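You operate a simulated robot arm through the tools that you are given. There is no shell and no other tool. Be economical: measure what you need, move in short steps, check, and stop when the job is done.

Carry out the task below with a simulated robot arm. There is one attempt and no reset: what you move stays moved.

TASK
Shut machine D down and wipe the dust off its display.
Fine: black button first, upper red stop in, isolator off; the white rag goes back beside the hand wheel.
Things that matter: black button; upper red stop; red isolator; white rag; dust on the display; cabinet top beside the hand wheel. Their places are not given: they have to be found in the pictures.

It is judged by the outcome, as a careful person would: the job done as asked, and still so three seconds after it is handed in. It fails if anything else is knocked over, pushed out of place, dropped, spilled or broken.

THE ROBOT
A 7-joint arm with a two-finger parallel gripper, fixed in place. Base frame: the origin is at the foot of the arm, x ahead of it, y to its left, z up. Lengths are in mm, angles in rad, forces in N, time in s.
With the tool pointing down near the work surface it reaches from about 100 to 640 mm from the base axis. Its first joint turns from -1.152 to 1.152 rad. Payload 2.4 kg.
Tool frame: the origin (TCP) lies between the finger pads and is the grasp point; the fingertips stand 30 mm ahead of it; z points along the fingers, y is the line along which they close. The gripper opens to 94 mm. The fingers are 28 mm wide and 10 mm thick; the gripper's body (50 by 96 mm) begins 55 mm behind the TCP.
Orientation is that of the tool frame in the base frame, as a unit quaternion [w, x, y, z]. With the fingers straight down and closing along the base's y, the tool's x points along the base's -x, its y along +y and its z along -z.

THE INTERFACE
- The arm moves only by the tool arm_command. Its argument "increments" is a list that holds one entry, the list of rows, each a list of 6 numbers: the shift along the tool's x, y, z in cm, then the turn, a rotation vector about the tool's x, y, z in rad. In form: [[[dx, dy, dz, rx, ry, rz], ...]]. A call has 1 to 12 rows; each row shifts and turns the commanded pose from where the row before left it, along the tool's axes as they then stand. "fingers" is the finger opening in cm, from 0 to 9.4, set as the call begins (left out, the last holds). A row lasts 0.2 s, in which the tool goes at most 50 mm and 0.15 rad; a call with a longer step from one row to the next is refused whole, and so is a gripper value outside its range. A pose out of reach is approached as far as the arm can. The call stops where the force on the tool passes 70 N (or 10 N more than at its start, if that is more) or the arm is blocked; 0.2 s more then pass. The fingers move at their own pace (about 153 mm/s each) and stop on an object; they squeeze with about 30 N. The grip force told is the motor's: it shows also when the fingers shut on nothing. Time passes only in rows, and 0.2 s behind the last, so rows that do not move let the fingers close. It gives the time, the measured TCP pose, the force on the tool (base axes), the opening and the grip force at its end, in the units of the frame above (readings bear some noise).
- Cameras (640 x 400 px; columns grow to the right, rows downward): "scene" is fixed at [46.4, 487.4, 1438.4]; the picture's right is [-0.63, -0.78, 0.00], its down [-0.49, 0.39, -0.78] and it looks along [0.61, -0.49, -0.63] (base axes); focal length 230 px, centre (320, 200). "wrist" rides on the gripper at [-37, 0, -58] in the tool frame; the picture's right is [0.00, -1.00, 0.00], its down [0.97, 0.00, -0.24] and it looks along [0.24, 0.00, 0.97] (tool axes); focal length 218 px, centre (320, 200).
- snapshot(camera): a new picture of that camera. No time passes.
- probe_pixels(camera, pixels): for up to 12 pixels [column, row] of the newest picture of that camera ("zoom" is the newest enlarged one), the place [x, y, z] in the base frame of the surface seen there, good to about 2 mm. No time passes.
- enlarge(camera, box): a new picture of the part [left, top, right, bottom] of that camera's present view, enlarged. No time passes.
- sign_off(): hands the job in; it is judged then, once.

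Work in short steps. Measure before you move; look again where a grasp or a placing could have gone wrong, and mend it. You have 80 turns and 38 pictures in all, the two below and enlarged ones among them. Open the gripper and draw the arm clear of the work before you hand the job in, unless the task says otherwise; then end with one line.

The tools are called as name(argument=value, ...) on one line, values as JSON. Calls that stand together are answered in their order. arm_command: Moves the arm, as the interface text tells. Its arguments: {"type":"object","properties":{"increments":{"type":"array"},"fingers":{"type":"number"}},"required":["increments"]} The other tools are called the same way: snapshot (camera) takes a picture; probe_pixels (camera, pixels) gives the place of the surface under pixels of a picture; enlarge (camera, box) takes an enlarged picture of a part of a camera's view; sign_off () hands the job in.

At the start:

```text
t: 0.0
ee_pos: [287.6, 133.6, 1289.9]
tool_rot: [0.0, 0.0, 1.0, -0.001]
ft_force: [-0.1, 0.1, 0.5]
gripper_width: 94.0
grasp_force: 0.0
```

scene: 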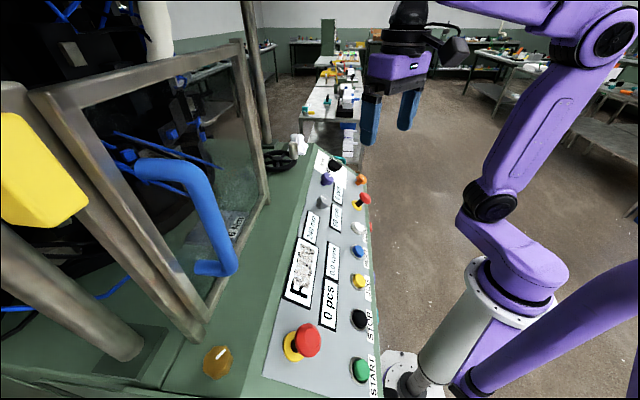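
wrist: 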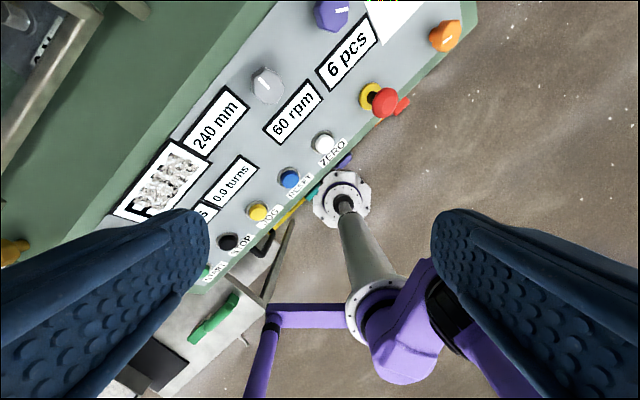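

I see the panel in the scene picture around columns 260-380. I enlarge the panel parts to identify the controls.

enlarge(camera="scene", box=[250, 120, 400, 214])

enlarge(camera="scene", box=[180, 220, 420, 400])

probe_pixels(camera="scene", pixels=[[359, 318], [307, 340], [292, 345], [359, 369], [298, 280], [365, 198], [356, 204], [298, 142], [336, 165], [362, 179], [345, 375], [275, 380]])

```text
4.26 times, centred on (325, 167) of scene
```

zoom: 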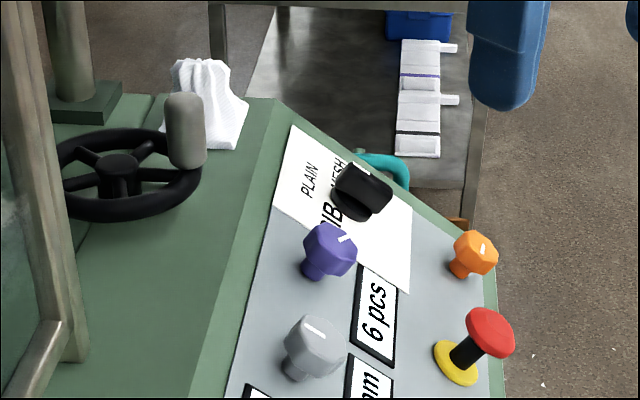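

```text
2.22 times, centred on (300, 310) of scene
```

zoom: 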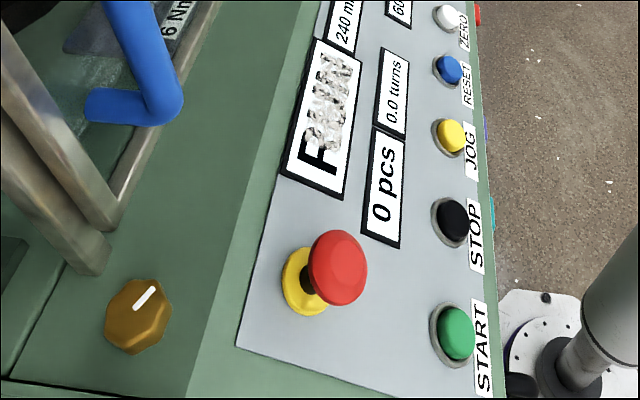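

```text
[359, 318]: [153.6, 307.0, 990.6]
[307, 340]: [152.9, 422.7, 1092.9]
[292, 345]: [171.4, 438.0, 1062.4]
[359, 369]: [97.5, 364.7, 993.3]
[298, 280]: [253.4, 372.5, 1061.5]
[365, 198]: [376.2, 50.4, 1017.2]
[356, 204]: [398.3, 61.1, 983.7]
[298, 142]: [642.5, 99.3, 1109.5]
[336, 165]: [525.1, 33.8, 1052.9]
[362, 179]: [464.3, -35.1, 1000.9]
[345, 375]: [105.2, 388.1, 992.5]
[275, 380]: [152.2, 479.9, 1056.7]
```

The black STOP is at (153,307,990), the upper red stop at (153,423,1093), and the rag near (642,99,1109). A red item peeks out under the front edge; I look for the isolator.

enlarge(camera="wrist", box=[240, 60, 440, 260])

probe_pixels(camera="wrist", pixels=[[402, 105], [346, 160], [312, 193], [292, 210], [382, 101], [228, 241], [215, 310], [400, 15], [445, 36], [275, 245], [15, 250]])

```text
2.00 times, centred on (340, 160) of wrist
```

zoom: 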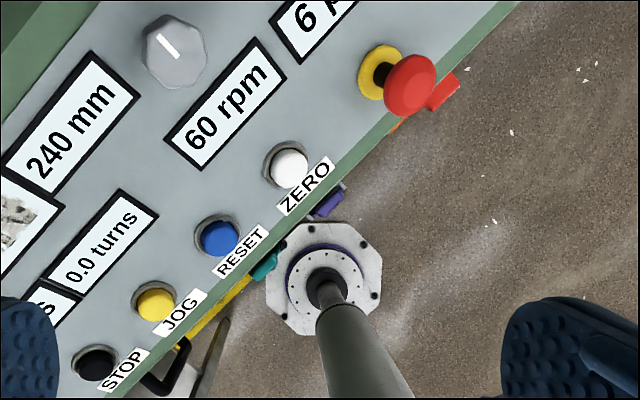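

```text
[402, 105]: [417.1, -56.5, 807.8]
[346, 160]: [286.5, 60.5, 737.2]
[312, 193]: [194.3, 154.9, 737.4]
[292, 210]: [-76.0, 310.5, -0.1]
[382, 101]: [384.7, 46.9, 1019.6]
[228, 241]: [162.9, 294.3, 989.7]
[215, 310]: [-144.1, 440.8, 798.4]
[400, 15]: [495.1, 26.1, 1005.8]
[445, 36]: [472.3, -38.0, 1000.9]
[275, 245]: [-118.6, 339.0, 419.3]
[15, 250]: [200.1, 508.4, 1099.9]
```

The red item is on the cabinet's front face near (417,-57,808). I move the tool out in front of the panel and tilt it to look at that face.

arm_command(increments=[[[0, -4.6, 0, 0, 0, 0], [0, -4.6, 0, 0, 0, 0], [0, -4.6, 0, 0, 0, 0], [0, -4.6, 0, 0, 0, 0], [0.5, -4.6, 0, 0, 0, 0], [1, -4.6, 0, 0, 0, 0], [1.5, -4.6, 0, 0, 0, 0], [2, -4, 0, 0, 0, 0]]])

arm_command(increments=[[[0, 0, 2, 0, 0, -0.15], [0, 0, 2, 0, 0, -0.15], [0, 0, 2, 0, 0, -0.15], [0, 0, 2, 0, 0, -0.15], [0, 0, 2, 0, 0, -0.15], [0, 0, 0, 0, -0.15, 0], [0, 0, 0, 0, -0.15, 0], [0, 0, 0, 0, -0.15, 0], [0, 0, 0, 0, -0.15, 0], [0, 0, 0, 0, -0.15, 0], [0, 0, 0, 0, -0.1, 0]]])

snapshot(camera="wrist")

```text
t: 1.8
ee_pos: [237.6, -228.9, 1287.1]
tool_rot: [0.0, 0.001, 1.0, 0.001]
ft_force: [0.4, -1.6, 1.2]
gripper_width: 93.7
grasp_force: 0.1
```

```text
t: 4.2
ee_pos: [238.4, -227.9, 1188.6]
tool_rot: [0.384, -0.334, 0.847, 0.151]
ft_force: [0.3, 1.1, -0.4]
gripper_width: 94.1
grasp_force: 0.0
```

```text
32 pictures are left
```

wrist: 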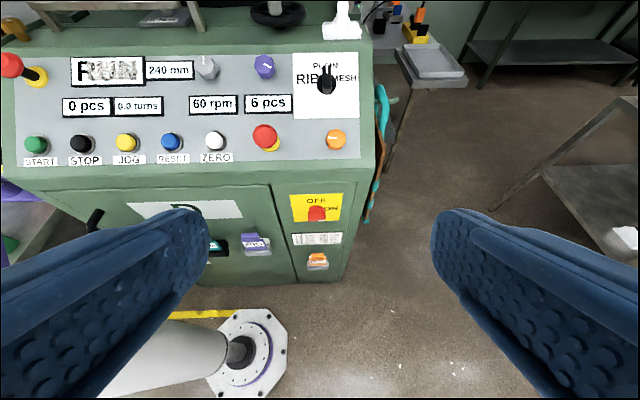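

Very good overview. I enlarge the yellow isolator plate at (316,212) and probe it.

enlarge(camera="wrist", box=[272, 180, 362, 280])

probe_pixels(camera="wrist", pixels=[[292, 197], [340, 197], [294, 219], [338, 219], [316, 213], [310, 212], [322, 212], [317, 262], [340, 28], [10, 65], [80, 144], [345, 15]])

```text
4.00 times, centred on (317, 230) of wrist
```

zoom: 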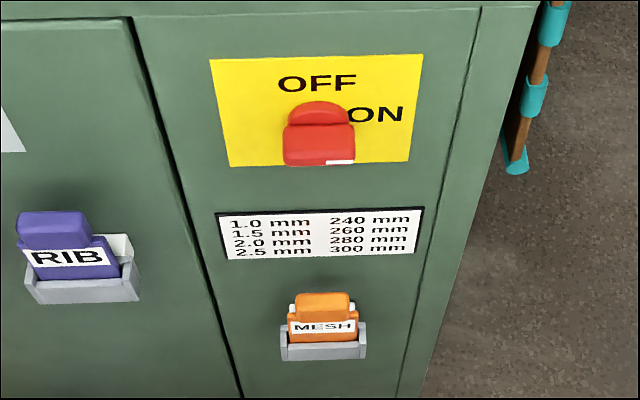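

```text
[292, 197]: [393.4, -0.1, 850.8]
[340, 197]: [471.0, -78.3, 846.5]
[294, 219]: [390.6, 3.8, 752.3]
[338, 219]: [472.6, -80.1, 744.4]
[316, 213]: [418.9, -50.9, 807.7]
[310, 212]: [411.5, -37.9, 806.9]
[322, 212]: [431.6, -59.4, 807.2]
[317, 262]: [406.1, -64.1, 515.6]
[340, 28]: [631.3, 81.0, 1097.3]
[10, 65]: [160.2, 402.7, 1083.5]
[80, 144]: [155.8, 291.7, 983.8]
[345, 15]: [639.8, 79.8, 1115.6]
```

The isolator is a rotary handle at about (420,-50,805), now at ON (pointing right), with OFF at the top. First the black button: I turn the tool to the panel's normal (yaw 45°, tilt 0.58), close the fingers, and move over STOP.

arm_command(increments=[[[0, 0, 0, 0, 0.15, 0], [0, 0, 0, 0, 0.12, 0], [0, 0, 0, -0.019, 0, -0.029], [-4.11, 0, 1.455, 0, 0, 0], [-4.11, 0, 1.455, 0, 0, 0], [-4.11, 0, 1.455, 0, 0, 0], [-4.11, 0, 1.455, 0, 0, 0], [-4.11, 0, 1.455, 0, 0, 0], [-4.11, 0, 1.455, 0, 0, 0]]], fingers=0)

arm_command(increments=[[[0, 4.8, 0, 0, 0, 0], [0, 4.8, 0, 0, 0, 0], [0, 4.8, 0, 0, 0, 0], [0, 4.8, 0, 0, 0, 0], [0, 4.8, 0, 0, 0, 0], [0, 4.8, 0, 0, 0, 0], [0, 4.8, 0, 0, 0, 0], [0, 4.8, 0, 0, 0, 0], [0, 4.8, 0, 0, 0, 0], [0, 0, 0, 0, 0, 0]]])

snapshot(camera="wrist")

```text
t: 6.2
ee_pos: [418.0, -48.2, 1250.6]
tool_rot: [0.265, -0.365, 0.886, 0.109]
ft_force: [-0.3, 0.0, 0.6]
gripper_width: 0.1
grasp_force: 29.8
```

```text
t: 8.4
ee_pos: [114.2, 257.3, 1250.8]
tool_rot: [0.265, -0.365, 0.886, 0.11]
ft_force: [-0.4, -0.8, -0.1]
gripper_width: 0.0
grasp_force: 30.0
```

```text
30 pictures are left
```

wrist: 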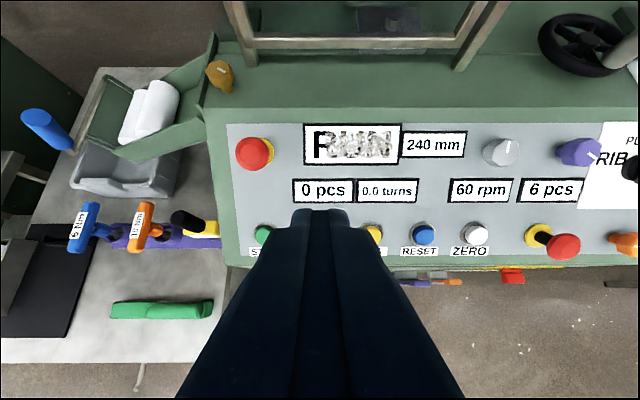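

The STOP button is hidden behind the fingers; I probe its neighbours, the red stop, and the display with this close view.

probe_pixels(camera="wrist", pixels=[[263, 235], [374, 233], [422, 234], [474, 234], [253, 153], [253, 140], [306, 127], [398, 127], [400, 162], [307, 162], [240, 190], [480, 210]])

enlarge(camera="scene", box=[250, 220, 410, 400])

```text
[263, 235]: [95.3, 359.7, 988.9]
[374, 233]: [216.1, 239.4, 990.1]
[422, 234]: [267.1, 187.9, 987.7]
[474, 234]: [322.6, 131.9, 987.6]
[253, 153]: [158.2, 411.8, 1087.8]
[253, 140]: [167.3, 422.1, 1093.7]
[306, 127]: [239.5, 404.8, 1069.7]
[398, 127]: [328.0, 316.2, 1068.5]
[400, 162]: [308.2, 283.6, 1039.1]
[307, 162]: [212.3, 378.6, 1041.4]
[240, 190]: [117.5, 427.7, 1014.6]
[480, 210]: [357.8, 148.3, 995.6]
```

```text
2.22 times, centred on (330, 310) of scene
```

zoom: 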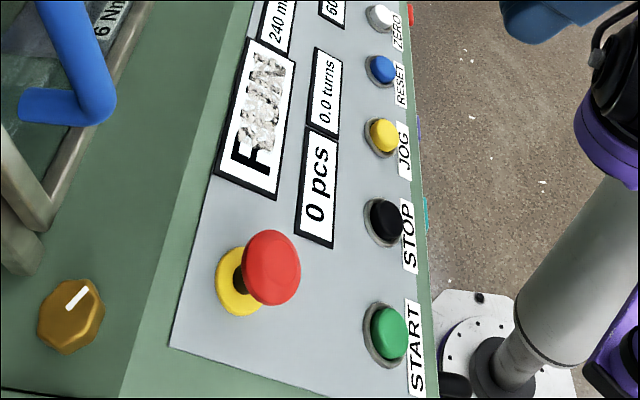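

STOP interpolates to (152.5,303,989). I go to 20 mm above it along the panel normal.

arm_command(increments=[[[1.876, 0.104, 4.03, 0, 0, 0], [1.876, 0.104, 4.03, 0, 0, 0], [1.876, 0.104, 4.03, 0, 0, 0], [1.876, 0.104, 4.03, 0, 0, 0], [1.876, 0.104, 4.03, 0, 0, 0], [0, 0, 0, 0, 0, 0]]])

enlarge(camera="scene", box=[250, 220, 410, 400])

```text
t: 9.8
ee_pos: [132.3, 283.1, 1029.4]
tool_rot: [0.264, -0.366, 0.885, 0.11]
ft_force: [0.4, -0.5, -0.1]
gripper_width: 0.2
grasp_force: 29.9
```

```text
2.22 times, centred on (330, 310) of scene
```

zoom: 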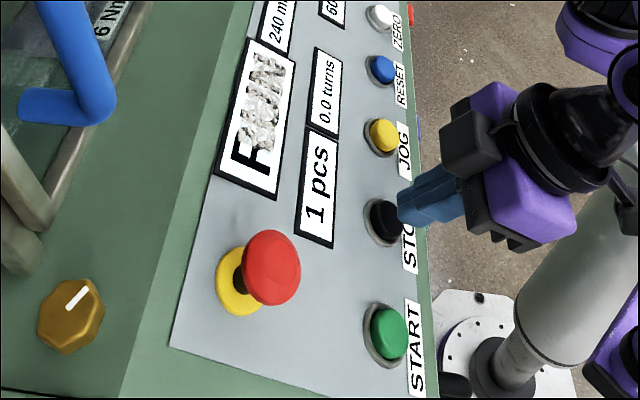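

The fingertips are lined up over STOP. I press in small steps and draw back.

arm_command(increments=[[[0, 0, 0.8, 0, 0, 0], [0, 0, 0.7, 0, 0, 0], [0, 0, 0.4, 0, 0, 0], [0, 0, 0.3, 0, 0, 0], [0, 0, 0.3, 0, 0, 0], [0, 0, 0.2, 0, 0, 0]]])

enlarge(camera="scene", box=[250, 220, 410, 400])

```text
t: 11.2
ee_pos: [143.3, 293.4, 1008.1]
tool_rot: [0.265, -0.366, 0.885, 0.109]
ft_force: [-5.1, -10.6, 15.1]
gripper_width: 0.0
grasp_force: 30.5
```

```text
2.22 times, centred on (330, 310) of scene
```

zoom: 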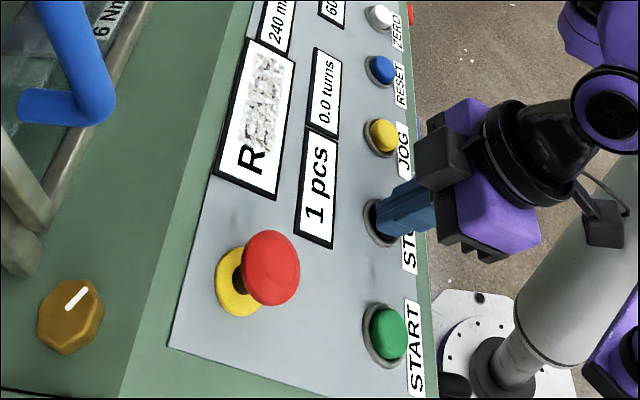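

The display now reads READY, so STOP took. I draw back, rise, and move to 20 mm above the upper red stop at about (160,415,1090).

arm_command(increments=[[[0, 0, -3, 0, 0, 0], [0, 0, -3, 0, 0, 0], [-1.827, 2.473, -2.788, 0, 0, 0], [-1.827, 2.473, -2.788, 0, 0, 0], [-1.827, 2.473, -2.788, 0, 0, 0], [-2.397, 0, 2.627, 0, 0, 0], [-2.397, 0, 2.627, 0, 0, 0], [-2.397, 0, 2.627, 0, 0, 0], [0, 0, 0, 0, 0, 0]]])

snapshot(camera="scene")

```text
t: 12.2
ee_pos: [97.7, 292.0, 1112.0]
tool_rot: [0.276, -0.382, 0.878, 0.082]
ft_force: [16.0, -22.5, 15.6]
gripper_width: 0.1
grasp_force: 30.3
stopped in row 5: the force on the tool passed its limit (the readings are from after the stop); the commanded pose is now the measured one
```

```text
26 pictures are left
```

scene: 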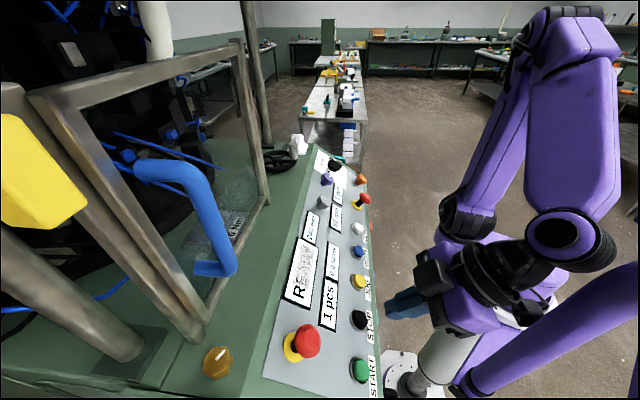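

The arm stopped on a force near its own base area. I check the wrist view to see what it touched.

snapshot(camera="wrist")

arm_command(increments=[[[0, 0, 0, 0, 0, 0]]])

```text
25 pictures are left
```

wrist: 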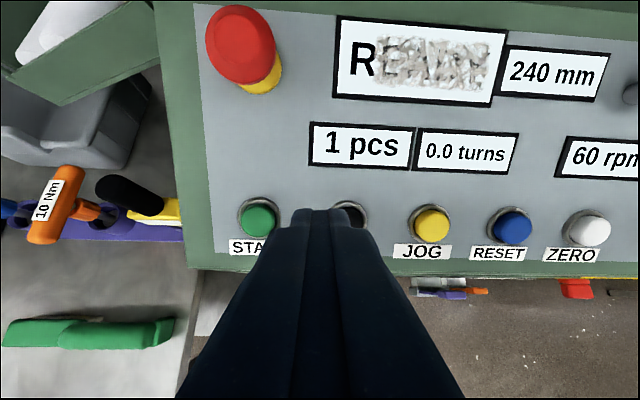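

```text
t: 12.6
ee_pos: [98.6, 291.8, 1111.0]
tool_rot: [0.276, -0.383, 0.878, 0.082]
ft_force: [21.0, -28.4, 14.3]
gripper_width: 0.0
grasp_force: 30.1
```

A steady side force remains, directed along the tool's -y; I back off that way and up.

arm_command(increments=[[[0, -1.5, 0, 0, 0, 0], [0, -1.5, 0, 0, 0, 0], [0, -1.5, 0, 0, 0, 0], [0, 0, 0, 0, 0, 0]]])

enlarge(camera="scene", box=[360, 160, 640, 400])

```text
t: 13.6
ee_pos: [128.7, 261.4, 1113.8]
tool_rot: [0.274, -0.381, 0.879, 0.084]
ft_force: [-0.2, 0.2, -0.1]
gripper_width: 0.0
grasp_force: 29.7
```

```text
1.67 times, centred on (500, 280) of scene
```

zoom: 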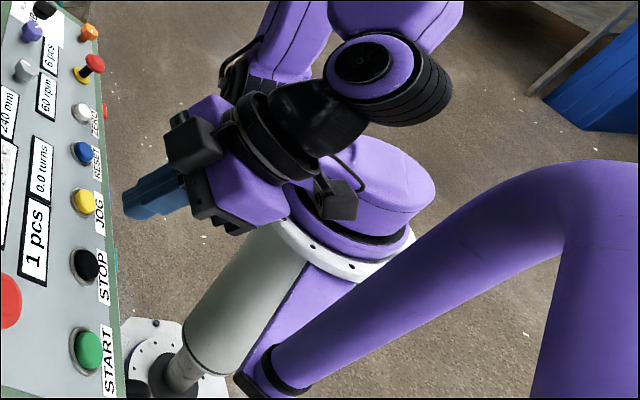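

A fixed purple tube stands at lower right; I probe where it is.

probe_pixels(camera="zoom", pixels=[[350, 350], [450, 260], [560, 180], [620, 250], [420, 300], [580, 300], [340, 195], [235, 215]])

```text
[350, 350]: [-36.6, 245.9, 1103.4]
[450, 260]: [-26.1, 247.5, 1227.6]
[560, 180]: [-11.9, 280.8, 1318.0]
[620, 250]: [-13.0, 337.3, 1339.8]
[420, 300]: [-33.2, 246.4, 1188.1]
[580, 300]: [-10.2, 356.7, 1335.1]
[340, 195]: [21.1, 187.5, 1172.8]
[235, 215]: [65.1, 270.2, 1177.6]
```

The wrist hit the tube at x≈-35 because of the tilt. I'll approach the red stop with a steeper tool (tilt 0.25), after checking where the guard frame and blue handle are.

probe_pixels(camera="scene", pixels=[[228, 265], [215, 230], [180, 165], [150, 172], [205, 330], [218, 362], [253, 190], [265, 195], [250, 60], [60, 110], [120, 340], [40, 200]])

arm_command(increments=[[[0, 0, 0, -0.043, 0, 0.045], [0, 0, 0, 0, 0.15, 0], [0, 0, 0, 0, 0.15, 0], [0, 0, 0, 0, 0.03, 0], [-1.06, 0, -4.17, 0, 0, 0], [-1.06, 0, -4.17, 0, 0, 0], [0, 0, 0, 0, 0, 0]]])

```text
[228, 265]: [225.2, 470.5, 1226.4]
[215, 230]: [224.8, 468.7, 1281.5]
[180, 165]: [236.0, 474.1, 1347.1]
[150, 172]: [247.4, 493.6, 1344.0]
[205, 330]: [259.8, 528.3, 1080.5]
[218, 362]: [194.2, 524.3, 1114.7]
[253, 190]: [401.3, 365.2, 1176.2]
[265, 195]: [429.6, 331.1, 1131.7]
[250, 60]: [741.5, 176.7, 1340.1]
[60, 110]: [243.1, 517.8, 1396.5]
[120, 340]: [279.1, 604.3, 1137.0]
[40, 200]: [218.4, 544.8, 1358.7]
```

```text
t: 15.2
ee_pos: [128.9, 259.6, 1200.9]
tool_rot: [0.115, -0.379, 0.917, 0.047]
ft_force: [0.2, 0.2, -0.4]
gripper_width: 0.0
grasp_force: 30.7
```

The handle (d≈491 in the diagonal direction) leaves about 55 mm of margin. I go forward and left at z 1200.

arm_command(increments=[[[-3.86, 0, 0.983, 0, 0, 0], [-3.86, 0, 0.983, 0, 0, 0], [-3.86, 0, 0.983, 0, 0, 0], [0, 4.395, 0, 0, 0, 0], [0, 4.395, 0, 0, 0, 0], [0, 0, 0, 0, 0, 0]]])

snapshot(camera="scene")

```text
t: 16.6
ee_pos: [151.8, 408.9, 1201.0]
tool_rot: [0.115, -0.38, 0.917, 0.048]
ft_force: [-1.0, -0.2, 0.7]
gripper_width: 0.0
grasp_force: 29.7
```

```text
23 pictures are left
```

scene: 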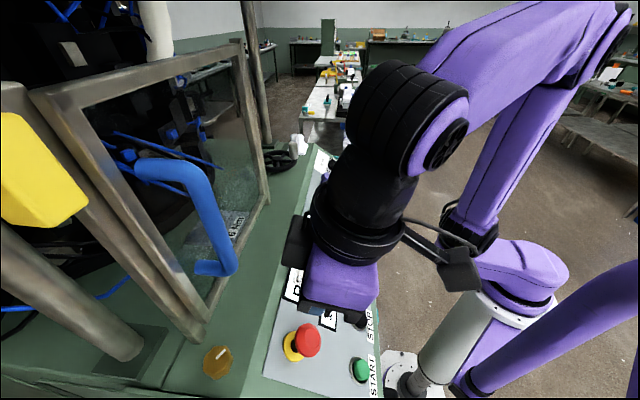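

The path is clear. I descend, touch the red head and push along the panel normal.

arm_command(increments=[[[0.76, 0, 2.98, 0, 0, 0], [0.76, 0, 2.98, 0, 0, 0], [0, 0, 0.8, 0, 0, 0], [0, 0, 0.7, 0, 0, 0], [0, 0, 0.4, 0, 0, 0], [-0.1, 0, 0.28, 0, 0, 0], [-0.1, 0, 0.28, 0, 0, 0], [-0.1, 0, 0.28, 0, 0, 0]]])

enlarge(camera="scene", box=[240, 220, 400, 400])

```text
t: 18.4
ee_pos: [157.0, 414.2, 1114.4]
tool_rot: [0.114, -0.379, 0.917, 0.048]
ft_force: [-9.9, -19.3, 29.7]
gripper_width: 0.0
grasp_force: 29.8
```

```text
2.22 times, centred on (320, 310) of scene
```

zoom: 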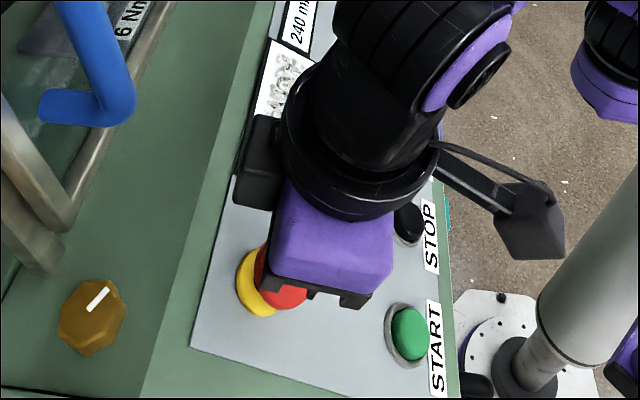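

About 37 N now; I press a little further.

arm_command(increments=[[[-0.07, 0, 0.19, 0, 0, 0], [-0.07, 0, 0.19, 0, 0, 0], [-0.07, 0, 0.19, 0, 0, 0]]])

arm_command(increments=[[[0, 0, -3, 0, 0, 0], [0, 0, -4, 0, 0, 0], [0, -4, -1, 0, 0, 0], [0, -4, -1, 0, 0, 0], [0, -4, 0, 0, 0, 0], [0, 0, 0, 0, 0, 0]]])

enlarge(camera="scene", box=[240, 220, 400, 400])

```text
t: 19.0
ee_pos: [157.6, 414.6, 1114.1]
tool_rot: [0.116, -0.379, 0.917, 0.049]
ft_force: [-10.8, -23.2, 29.9]
gripper_width: 0.0
grasp_force: 29.8
stopped in row 2: the force on the tool passed its limit (the readings are from after the stop); the commanded pose is now the measured one
```

```text
t: 20.4
ee_pos: [227.7, 313.9, 1199.6]
tool_rot: [0.117, -0.378, 0.917, 0.049]
ft_force: [1.1, -0.5, 0.0]
gripper_width: 0.0
grasp_force: 30.2
```

```text
2.22 times, centred on (320, 310) of scene
```

zoom: 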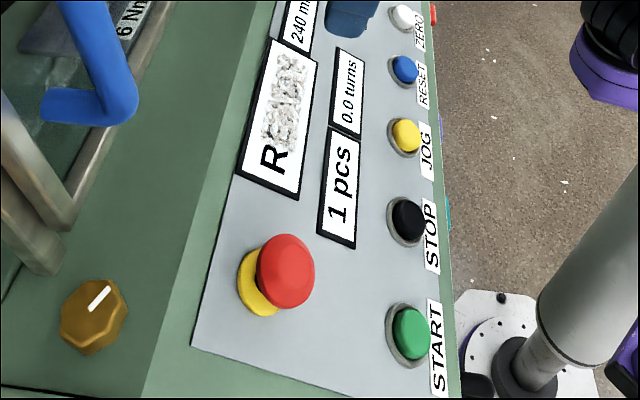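

The head sits lower. I probe it to see how far it went in and enlarge the display for its text.

probe_pixels(camera="zoom", pixels=[[286, 270], [286, 250], [290, 285], [250, 300], [265, 262], [305, 270]])

snapshot(camera="wrist")

```text
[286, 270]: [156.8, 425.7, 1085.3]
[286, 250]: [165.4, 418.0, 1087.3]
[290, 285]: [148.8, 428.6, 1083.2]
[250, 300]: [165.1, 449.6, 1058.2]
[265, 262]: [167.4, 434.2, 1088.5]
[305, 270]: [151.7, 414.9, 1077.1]
```

```text
20 pictures are left
```

wrist: 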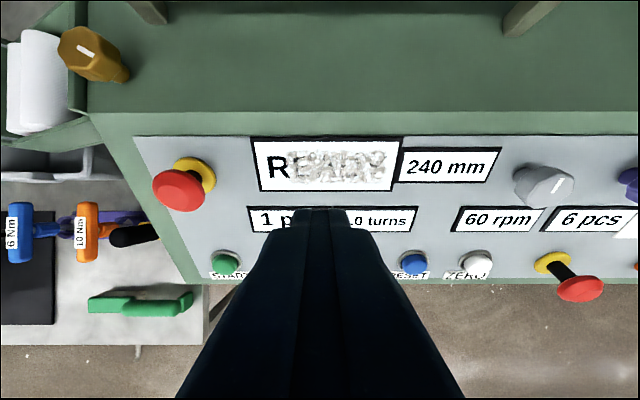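

The head dropped about 7 mm along the normal against a hard stop and stayed there, so it is latched in. Now I move back and to the right to view the isolator head-on.

arm_command(increments=[[[3.91, 0, -1, 0, 0, 0], [3.91, 0, -1, 0, 0, 0], [3.91, 0, -1, 0, 0, 0], [0, -4.37, 0, 0, 0, 0], [0, -4.37, 0, 0, 0, 0], [0, -4.37, 0, 0, 0, 0], [0, -4.37, 0, 0, 0, 0], [0, -4.37, 0, 0, 0, 0], [0, -4.37, 0, 0, 0, 0], [0, -4.37, 0, 0, 0, 0], [0, -4.37, 0, 0, 0, 0], [0, -4.37, 0, 0, 0, 0]]])

arm_command(increments=[[[4.26, 0, -1.09, 0, 0, 0], [4.26, 0, -1.09, 0, 0, 0], [4.26, 0, -1.09, 0, 0, 0], [0, 0, 0, 0, -0.15, 0], [0, 0, 0, 0, -0.15, 0], [0, 0, 0, 0, -0.15, 0], [0, 0, 0, 0, -0.15, 0], [0, 0, 0, 0, -0.15, 0], [0, 0, 0, 0, -0.15, 0], [0, 0, 0, 0, -0.15, 0], [0, 0, 0, 0, -0.1, 0]]], fingers=6)

arm_command(increments=[[[4.22, 0, 0.73, 0, 0, 0], [4.22, 0, 0.73, 0, 0, 0], [4.22, 0, 0.73, 0, 0, 0], [4.22, 0, 0.73, 0, 0, 0], [4.22, 0, 0.73, 0, 0, 0], [4.22, 0, 0.73, 0, 0, 0], [0, 0, 0, 0, 0, 0]]])

snapshot(camera="wrist")

```text
t: 23.0
ee_pos: [419.1, -49.4, 1197.8]
tool_rot: [0.116, -0.379, 0.917, 0.048]
ft_force: [-0.1, -0.5, 0.0]
gripper_width: 0.0
grasp_force: 29.9
```

```text
t: 25.4
ee_pos: [326.0, -142.8, 1198.6]
tool_rot: [0.597, -0.291, 0.706, 0.247]
ft_force: [0.0, -0.9, 0.1]
gripper_width: 60.1
grasp_force: 0.1
```

```text
t: 27.0
ee_pos: [336.7, -170.5, 1056.4]
tool_rot: [0.594, -0.291, 0.708, 0.248]
ft_force: [0.5, -0.3, 0.0]
gripper_width: 59.9
grasp_force: 0.0
out of reach, approached as far as the arm can: row 2, 3, 4, 5, 6
```

```text
19 pictures are left
```

wrist: 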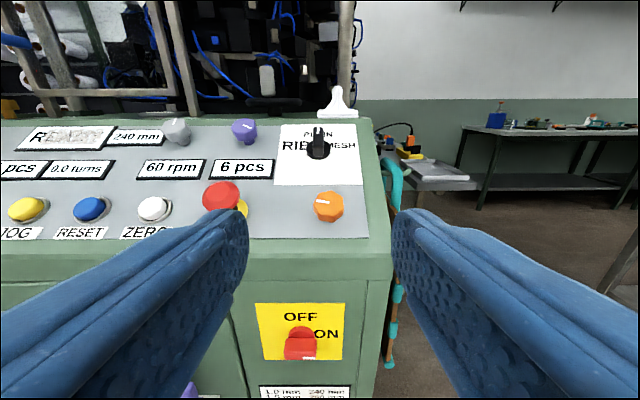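

The arm can't get lower at that tilt. I enlarge the isolator to see how the handle is shaped and send a null row to settle.

enlarge(camera="wrist", box=[245, 290, 365, 370])

arm_command(increments=[[[0, 0, 0, 0, 0, 0]]])

```text
5.00 times, centred on (305, 330) of wrist
```

zoom: 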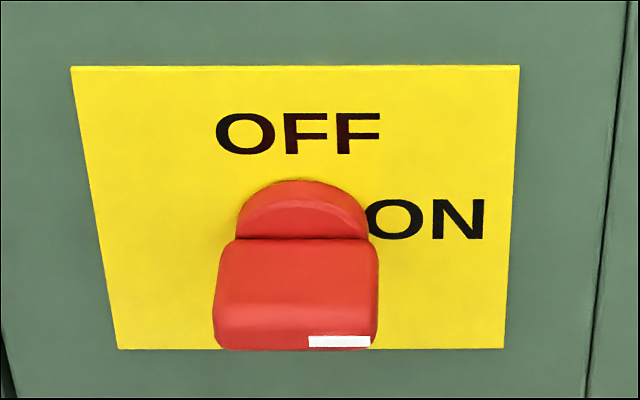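

```text
t: 27.4
ee_pos: [338.0, -169.6, 1057.7]
tool_rot: [0.595, -0.291, 0.708, 0.248]
ft_force: [0.7, 0.3, 0.2]
gripper_width: 60.3
grasp_force: 0.0
```

The bar of the handle lies horizontally with its white mark at ON. I probe its extents.

probe_pixels(camera="zoom", pixels=[[220, 290], [375, 290], [295, 245], [295, 325], [295, 345], [340, 341], [240, 225], [365, 225], [303, 183], [303, 195], [295, 280], [150, 300]])

```text
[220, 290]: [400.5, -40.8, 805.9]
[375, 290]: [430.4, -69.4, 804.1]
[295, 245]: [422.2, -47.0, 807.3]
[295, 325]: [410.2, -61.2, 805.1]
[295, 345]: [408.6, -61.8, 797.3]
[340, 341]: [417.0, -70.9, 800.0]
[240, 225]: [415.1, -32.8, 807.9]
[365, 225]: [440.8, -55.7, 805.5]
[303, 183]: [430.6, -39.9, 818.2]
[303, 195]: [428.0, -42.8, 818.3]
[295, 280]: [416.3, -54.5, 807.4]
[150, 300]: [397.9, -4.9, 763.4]
```

Axis of the handle is about (432,-39,798), with a 42 mm bar sticking out to d≈245 (diagonal coordinate). I'll push the bar's left end down with closed fingertips (counter-clockwise toward OFF); first re-tilt to 0.7 and move in above.

arm_command(increments=[[[0, 0, 0, 0, 0.15, 0], [0, 0, 0, 0, 0.15, 0], [0, 0, 0, 0, 0.15, 0], [0, 0, 0, 0, 0.15, 0], [0, 0, 0, 0, 0.098, 0], [-0.56, 1.6, 3.52, 0, 0, 0], [-0.56, 1.6, 3.52, 0, 0, 0], [-0.56, 1.6, 3.52, 0, 0, 0], [0, 0, 0, 0, 0, 0]]], fingers=0)

```text
t: 29.4
ee_pos: [362.1, -76.3, 986.7]
tool_rot: [0.318, -0.359, 0.867, 0.133]
ft_force: [0.5, 0.2, -0.2]
gripper_width: 0.0
grasp_force: 30.0
```

I lower to just above the left end of the handle bar.

arm_command(increments=[[[1.67, 0, 3.135, 0, 0, 0], [1.67, 0, 3.135, 0, 0, 0], [1.67, 0, 3.135, 0, 0, 0], [1.67, 0, 3.135, 0, 0, 0], [0, 0, 0, 0, 0, 0]]])

snapshot(camera="wrist")

```text
t: 30.6
ee_pos: [383.7, -56.6, 847.5]
tool_rot: [0.318, -0.36, 0.867, 0.133]
ft_force: [-0.4, 0.0, -0.4]
gripper_width: 0.0
grasp_force: 29.5
```

```text
17 pictures are left
```

wrist: 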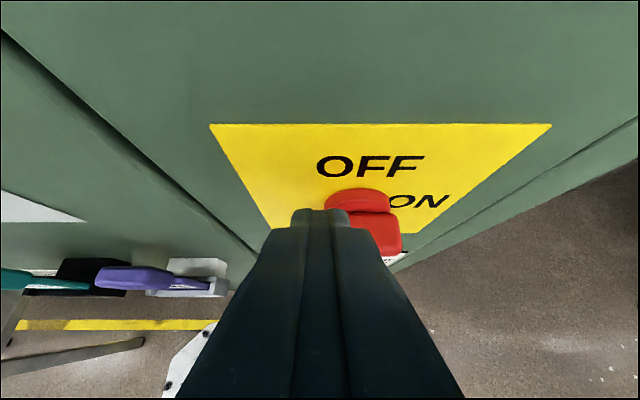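

The fingertips are over the left half of the bar. I push straight down about 39 mm.

arm_command(increments=[[[0.419, 0, 0.497, 0, 0, 0], [0.419, 0, 0.497, 0, 0, 0], [0.419, 0, 0.497, 0, 0, 0], [0.258, 0, 0.306, 0, 0, 0], [0.258, 0, 0.306, 0, 0, 0], [0.258, 0, 0.306, 0, 0, 0], [0.258, 0, 0.306, 0, 0, 0], [0.258, 0, 0.306, 0, 0, 0]]])

snapshot(camera="wrist")

```text
t: 32.4
ee_pos: [383.4, -56.3, 809.0]
tool_rot: [0.318, -0.358, 0.868, 0.132]
ft_force: [0.4, -1.0, 0.9]
gripper_width: 0.2
grasp_force: 30.0
```

```text
16 pictures are left
```

wrist: 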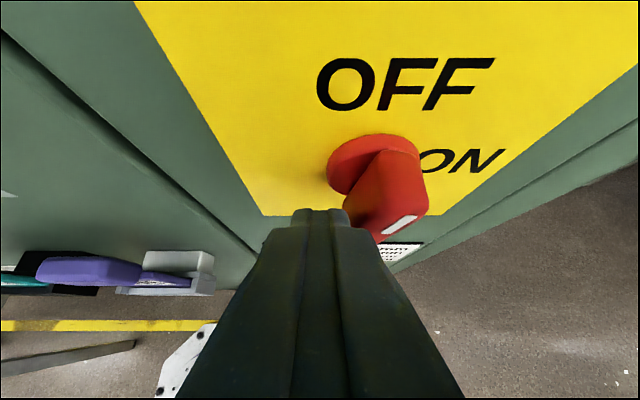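

The handle has turned well toward OFF. I lower slightly and push to the right to finish.

arm_command(increments=[[[0.258, 0, 0.306, 0, 0, 0], [0.258, -0.2, 0.306, 0, 0, 0], [0, -0.3, 0, 0, 0, 0], [0, -0.3, 0, 0, 0, 0], [0, -0.3, 0, 0, 0, 0]]])

snapshot(camera="wrist")

```text
t: 33.6
ee_pos: [386.6, -59.4, 800.0]
tool_rot: [0.318, -0.36, 0.866, 0.138]
ft_force: [-44.0, 10.9, 23.6]
gripper_width: 0.1
grasp_force: 29.7
```

```text
15 pictures are left
```

wrist: 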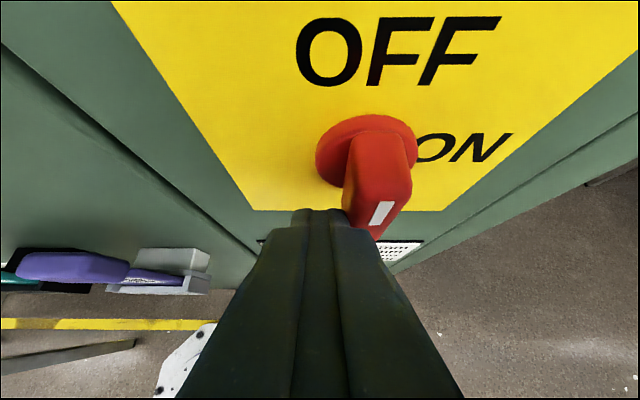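

The bar stands nearly vertical and resists at about 50 N, likely its end stop. I back off left and out, then check.

arm_command(increments=[[[0, 1, 0, 0, 0, 0], [0, 0.5, 0, 0, 0, 0], [2.3, 0, -1.93, 0, 0, 0], [2.3, 0, -1.93, 0, 0, 0], [0, 0, -4, 0, 0, 0], [0, 2, -4, 0, 0, 0], [0, 2, -4, 0, 0, 0], [0, 0, 0, 0, 0, 0]]])

snapshot(camera="wrist")

```text
t: 35.4
ee_pos: [255.2, -121.6, 892.1]
tool_rot: [0.319, -0.358, 0.867, 0.133]
ft_force: [1.0, -0.1, 0.1]
gripper_width: 0.1
grasp_force: 29.5
```

```text
14 pictures are left
```

wrist: 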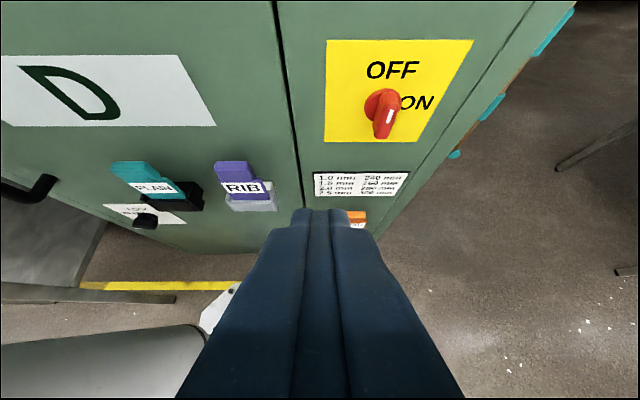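

Machine D is confirmed and the bar is vertical. One enlarged look to check it is fully at OFF.

enlarge(camera="wrist", box=[320, 30, 480, 150])

probe_pixels(camera="wrist", pixels=[[386, 114], [393, 111], [381, 136], [384, 96], [375, 120], [389, 120]])

```text
3.33 times, centred on (400, 90) of wrist
```

zoom: 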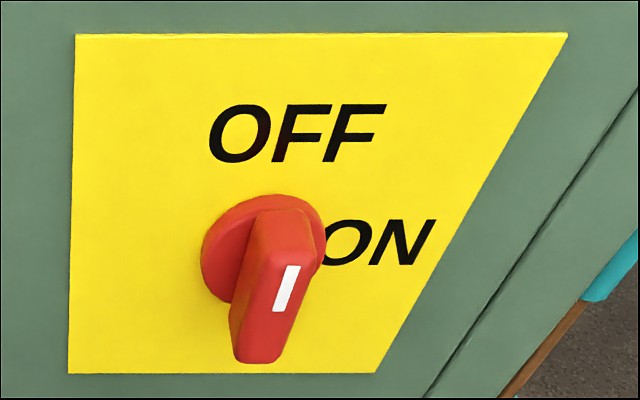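

```text
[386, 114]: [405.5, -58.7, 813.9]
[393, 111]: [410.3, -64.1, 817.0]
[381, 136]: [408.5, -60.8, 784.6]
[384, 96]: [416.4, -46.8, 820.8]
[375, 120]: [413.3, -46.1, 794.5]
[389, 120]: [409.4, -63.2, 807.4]
```

The isolator is at OFF. Now the rag: I rise, open the fingers and move to look at it near (635,88,1100).

arm_command(increments=[[[-4.09, 0, -1.95, 0, 0, 0], [-4.09, 0, -1.95, 0, 0, 0], [-4.09, 0, -1.95, 0, 0, 0], [-4.09, 0, -1.95, 0, 0, 0], [-4.09, 0, -1.95, 0, 0, 0], [-4.09, 0, -1.95, 0, 0, 0], [-4.09, 0, -1.95, 0, 0, 0], [-4.09, 0, -1.95, 0, 0, 0]]], fingers=8)

arm_command(increments=[[[-2.2, -3.1, 1.85, 0, 0, 0], [-2.2, -3.1, 1.85, 0, 0, 0], [-2.2, -3.1, 1.85, 0, 0, 0], [-2.2, -3.1, 1.85, 0, 0, 0], [0, 0, 0, 0, 0, 0]]])

snapshot(camera="wrist")

```text
t: 37.2
ee_pos: [361.1, -18.5, 1223.0]
tool_rot: [0.318, -0.359, 0.867, 0.133]
ft_force: [0.3, 0.4, 0.4]
gripper_width: 80.3
grasp_force: 0.1
```

```text
t: 38.4
ee_pos: [530.4, -25.4, 1224.6]
tool_rot: [0.319, -0.358, 0.868, 0.132]
ft_force: [0.0, 0.2, 0.2]
gripper_width: 80.1
grasp_force: 0.0
```

```text
12 pictures are left
```

wrist: 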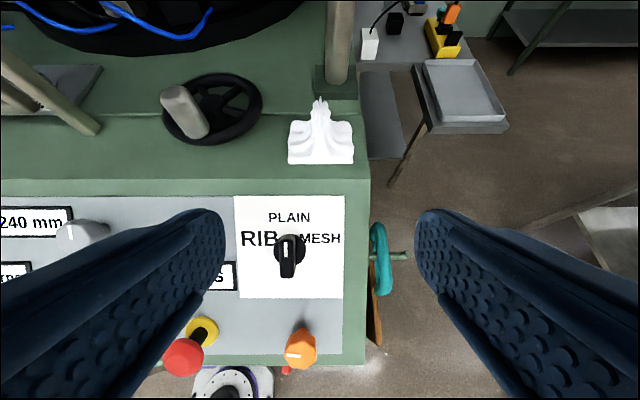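

The rag is tent-like with a tuft at (320,103), base around (288–354,120–163); the post stands behind it. I probe these.

probe_pixels(camera="wrist", pixels=[[289, 163], [352, 162], [294, 122], [349, 121], [320, 101], [320, 115], [320, 130], [320, 155], [338, 75], [250, 105], [185, 110], [270, 150]])

enlarge(camera="wrist", box=[260, 70, 380, 190])

```text
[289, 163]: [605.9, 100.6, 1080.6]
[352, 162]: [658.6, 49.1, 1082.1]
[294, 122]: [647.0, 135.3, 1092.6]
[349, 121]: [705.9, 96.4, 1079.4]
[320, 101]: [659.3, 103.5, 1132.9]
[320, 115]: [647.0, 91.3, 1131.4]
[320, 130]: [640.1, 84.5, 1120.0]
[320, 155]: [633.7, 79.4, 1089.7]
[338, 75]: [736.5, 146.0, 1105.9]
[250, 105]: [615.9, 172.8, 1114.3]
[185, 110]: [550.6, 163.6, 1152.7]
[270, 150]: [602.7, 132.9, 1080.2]
```

```text
3.33 times, centred on (320, 130) of wrist
```

zoom: 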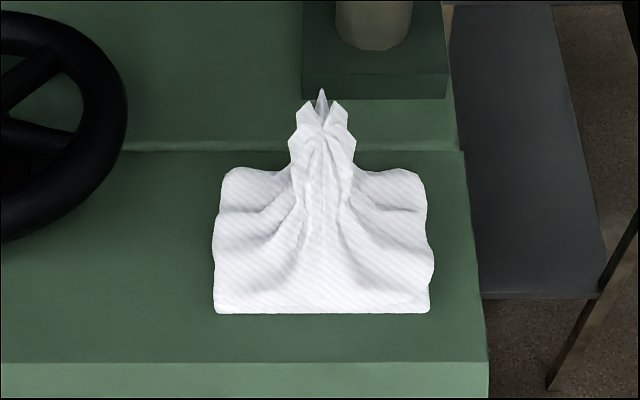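

The rag's tuft is near (651,94,1132), ridge about 20 mm wide, base 74 mm wide on z≈1080. I reduce the tilt to 0.3, set the fingers to 5 cm and move above it.

arm_command(increments=[[[0, 0, 0, 0, 0.15, 0], [0, 0, 0, 0, 0.15, 0], [0, 0, 0, 0, 0.1, 0], [-3.83, 0, 2.075, 0, 0, 0], [-3.83, 0, 2.075, 0, 0, 0], [-3.83, 0, 2.075, 0, 0, 0], [-3.83, 0, 2.075, 0, 0, 0], [0, 0, 0, 0, 0, 0]]], fingers=5)

snapshot(camera="wrist")

```text
t: 40.2
ee_pos: [650.1, 97.2, 1188.7]
tool_rot: [0.139, -0.377, 0.914, 0.059]
ft_force: [1.0, 0.5, 0.5]
gripper_width: 50.1
grasp_force: 0.1
```

```text
10 pictures are left
```

wrist: 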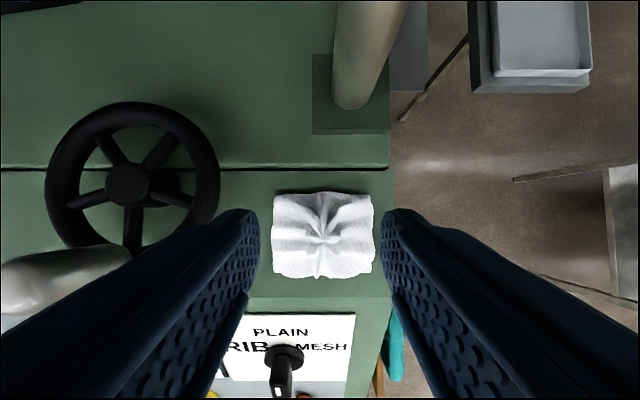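

The tuft is at (323,236) in this view, centred between the fingers. I probe it and the corners.

probe_pixels(camera="wrist", pixels=[[323, 236], [320, 228], [328, 240], [277, 196], [371, 197], [277, 274], [371, 274], [300, 236], [345, 236], [323, 260], [323, 210]])

```text
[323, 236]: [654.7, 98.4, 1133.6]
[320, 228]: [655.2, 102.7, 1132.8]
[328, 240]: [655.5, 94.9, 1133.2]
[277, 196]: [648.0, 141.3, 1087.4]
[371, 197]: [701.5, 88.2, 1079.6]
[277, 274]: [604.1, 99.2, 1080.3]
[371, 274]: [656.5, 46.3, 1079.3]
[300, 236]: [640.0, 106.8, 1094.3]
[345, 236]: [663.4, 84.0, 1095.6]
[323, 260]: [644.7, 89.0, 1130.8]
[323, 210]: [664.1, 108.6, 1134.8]
```

The ridge runs along the tool's x at s≈-393, centre (654,98,1133). I descend to z 1120 and close.

arm_command(increments=[[[0.593, -0.07, 2.21, 0, 0, 0], [0.593, -0.07, 2.21, 0, 0, 0], [0.593, -0.07, 2.21, 0, 0, 0], [0, 0, 0, 0, 0, 0]]])

arm_command(increments=[[[0, 0, 0, 0, 0, 0], [0, 0, 0, 0, 0, 0], [0, 0, 0, 0, 0, 0], [0, 0, 0, 0, 0, 0]]], fingers=0)

```text
t: 41.2
ee_pos: [653.5, 96.9, 1125.5]
tool_rot: [0.146, -0.378, 0.913, 0.058]
ft_force: [-10.9, -2.8, 37.6]
gripper_width: 50.0
grasp_force: 0.1
```

```text
t: 42.2
ee_pos: [654.3, 96.4, 1125.8]
tool_rot: [0.148, -0.377, 0.913, 0.056]
ft_force: [11.7, 1.0, 35.2]
gripper_width: 19.7
grasp_force: 30.1
```

Gripped at 19.7 mm wide (the tips rest on the rag's shoulders). I lift and check.

arm_command(increments=[[[-0.6, 0, -1.91, 0, 0, 0], [-0.89, 0, -2.87, 0, 0, 0], [-1.18, 0, -3.82, 0, 0, 0], [0, 0, 0, 0, 0, 0]]])

snapshot(camera="wrist")

```text
t: 43.2
ee_pos: [652.4, 96.8, 1209.4]
tool_rot: [0.139, -0.378, 0.913, 0.059]
ft_force: [0.9, 0.2, -0.7]
gripper_width: 19.6
grasp_force: 29.7
```

```text
9 pictures are left
```

wrist: 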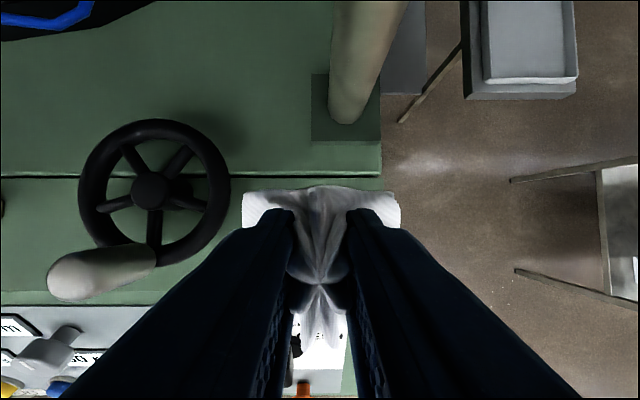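

The rag is held. I carry it back over the panel and along to the display at z≈1210.

arm_command(increments=[[[4.14, 0, -1.28, 0, 0, 0], [4.14, 0, -1.28, 0, 0, 0], [4.14, 0, -1.28, 0, 0, 0], [0, 4.59, 0, 0, 0, 0], [0, 4.59, 0, 0, 0, 0], [0, 4.59, 0, 0, 0, 0], [0, 4.59, 0, 0, 0, 0], [0, 4.59, 0, 0, 0, 0], [0, 4.59, 0, 0, 0, 0], [0, 4.59, 0, 0, 0, 0], [0, 4.59, 0, 0, 0, 0], [0, 4.59, 0, 0, 0, 0]]])

arm_command(increments=[[[0, 0, 0, 0, -0.15, 0], [0, 0, 0, 0, -0.15, 0], [0, 0, 0, 0, -0.15, 0], [0, 0, 0, 0, -0.13, 0], [0, 0, 0, 0, 0, 0]]])

```text
t: 45.8
ee_pos: [268.7, 297.9, 1210.1]
tool_rot: [0.141, -0.377, 0.914, 0.058]
ft_force: [-0.2, 0.3, -0.6]
gripper_width: 19.7
grasp_force: 29.3
```

```text
t: 47.0
ee_pos: [269.6, 298.7, 1211.0]
tool_rot: [0.395, -0.346, 0.835, 0.165]
ft_force: [-0.5, -0.2, -0.8]
gripper_width: 19.3
grasp_force: 29.8
```

I descend to about 25 mm above the display and look.

arm_command(increments=[[[2.41, 0.33, 1.95, 0, 0, 0], [2.41, 0.33, 1.95, 0, 0, 0], [2.41, 0.33, 1.95, 0, 0, 0], [0, 0, 0, 0, 0, 0]]])

enlarge(camera="scene", box=[230, 190, 400, 360])

```text
t: 48.0
ee_pos: [262.4, 304.5, 1118.0]
tool_rot: [0.394, -0.346, 0.836, 0.164]
ft_force: [0.2, 0.8, -1.3]
gripper_width: 19.6
grasp_force: 30.2
out of reach, approached as far as the arm can: row 2
```

```text
2.35 times, centred on (315, 275) of scene
```

zoom: 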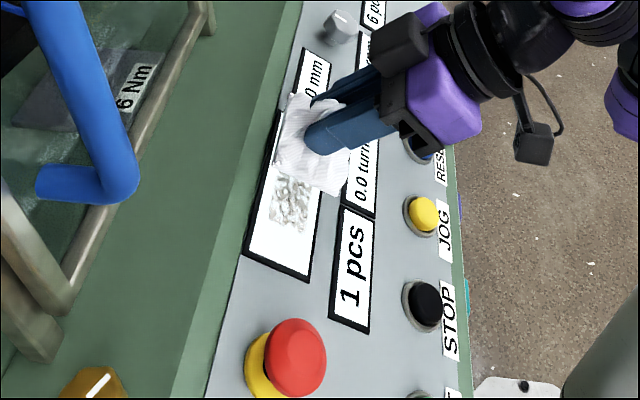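

The display has gone blank (power off) and the rag is parallel above its right part. I press down along the panel normal until light contact.

arm_command(increments=[[[0.296, 0, 0.955, 0, 0, 0], [0.207, 0, 0.67, 0, 0, 0], [0.118, 0, 0.38, 0, 0, 0], [0, 0, 0, 0, 0, 0]]])

```text
t: 49.0
ee_pos: [270.7, 311.6, 1101.1]
tool_rot: [0.394, -0.345, 0.835, 0.165]
ft_force: [-1.0, -0.2, -1.1]
gripper_width: 19.7
grasp_force: 29.6
```

arm_command(increments=[[[0.074, 0, 0.239, 0, 0, 0], [0.074, 0, 0.239, 0, 0, 0], [0, 0, 0, 0, 0, 0]]])

```text
t: 49.8
ee_pos: [272.1, 314.7, 1097.4]
tool_rot: [0.396, -0.344, 0.835, 0.165]
ft_force: [-6.1, -10.3, 11.9]
gripper_width: 19.6
grasp_force: 29.7
```

Contact at about 17 N. I stroke left across the display and back.

arm_command(increments=[[[0, 1.5, 0, 0, 0, 0], [0, 1.5, 0, 0, 0, 0], [0, 1.5, 0, 0, 0, 0], [0, 1.5, 0, 0, 0, 0], [-0.57, 0, 0.18, 0, 0, 0], [0, -1.7, 0, 0, 0, 0], [0, -1.7, 0, 0, 0, 0], [0, -1.7, 0, 0, 0, 0], [0, -1.7, 0, 0, 0, 0]]])

enlarge(camera="scene", box=[230, 190, 400, 360])

```text
t: 51.8
ee_pos: [281.3, 312.2, 1099.4]
tool_rot: [0.395, -0.345, 0.835, 0.164]
ft_force: [-13.6, -2.3, 18.6]
gripper_width: 19.7
grasp_force: 30.5
```

```text
2.35 times, centred on (315, 275) of scene
```

zoom: 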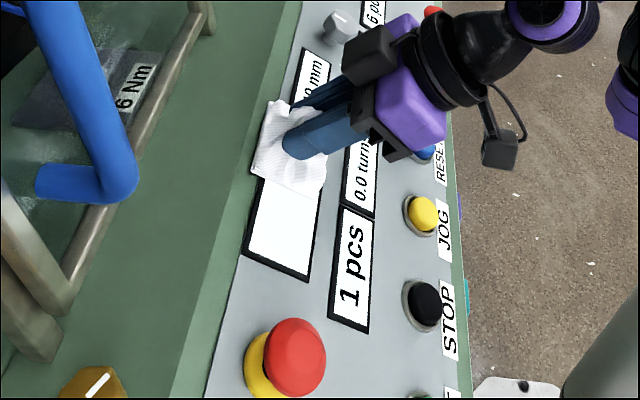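

The left part is clean. I do another pass a bit lower, plus the right end, then lift off.

arm_command(increments=[[[1.15, 0, -0.355, 0, 0, 0], [0, -1.5, 0, 0, 0, 0], [0, 1.7, 0, 0, 0, 0], [0, 1.7, 0, 0, 0, 0], [0, 1.7, 0, 0, 0, 0], [0, 1.7, 0, 0, 0, 0], [0, 1.2, 0, 0, 0, 0], [-0.57, 0, 0.18, 0, 0, 0], [0, -1.7, 0, 0, 0, 0], [0, -1.7, 0, 0, 0, 0], [0, -1.7, 0, 0, 0, 0], [0, -1.7, 0, 0, 0, 0]]])

arm_command(increments=[[[-0.89, 0, -2.87, 0, 0, 0], [-0.89, 0, -2.87, 0, 0, 0], [0, -4.5, -2, 0, 0, 0], [0, -4.5, -2, 0, 0, 0], [0, -4.5, 0, 0, 0, 0], [0, 0, 0, 0, 0, 0]]])

enlarge(camera="scene", box=[230, 190, 400, 360])

```text
t: 54.4
ee_pos: [278.7, 307.1, 1097.0]
tool_rot: [0.395, -0.346, 0.835, 0.164]
ft_force: [-7.7, -1.5, 9.5]
gripper_width: 19.2
grasp_force: 30.0
```

```text
t: 55.8
ee_pos: [330.4, 166.6, 1170.2]
tool_rot: [0.396, -0.345, 0.835, 0.165]
ft_force: [0.6, -0.2, 0.8]
gripper_width: 19.5
grasp_force: 30.5
```

```text
2.35 times, centred on (315, 275) of scene
```

zoom: 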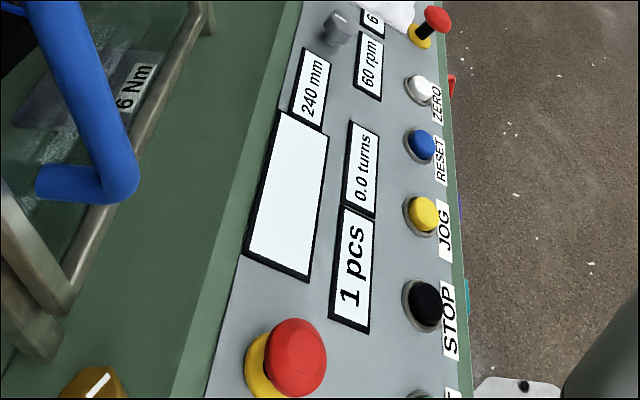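

The display is clean. I raise, return the tilt to 0.3 and move the rag back toward the hand wheel side.

arm_command(increments=[[[-3.47, 0, -2.87, 0, 0, 0], [0, 0, 0, 0, 0.15, 0], [0, 0, 0, 0, 0.15, 0], [0, 0, 0, 0, 0.15, 0], [0, 0, 0, 0, 0.13, 0], [0, -4.62, 0, 0, 0, 0], [0, -4.62, 0, 0, 0, 0], [0, -4.62, 0, 0, 0, 0], [0, -4.62, 0, 0, 0, 0], [0, -4.62, 0, 0, 0, 0], [0, -4.62, 0, 0, 0, 0], [0, 0, 0, 0, 0, 0]]])

```text
t: 58.4
ee_pos: [524.3, -30.8, 1216.5]
tool_rot: [0.141, -0.378, 0.913, 0.059]
ft_force: [0.6, 0.4, -0.7]
gripper_width: 19.5
grasp_force: 30.4
```

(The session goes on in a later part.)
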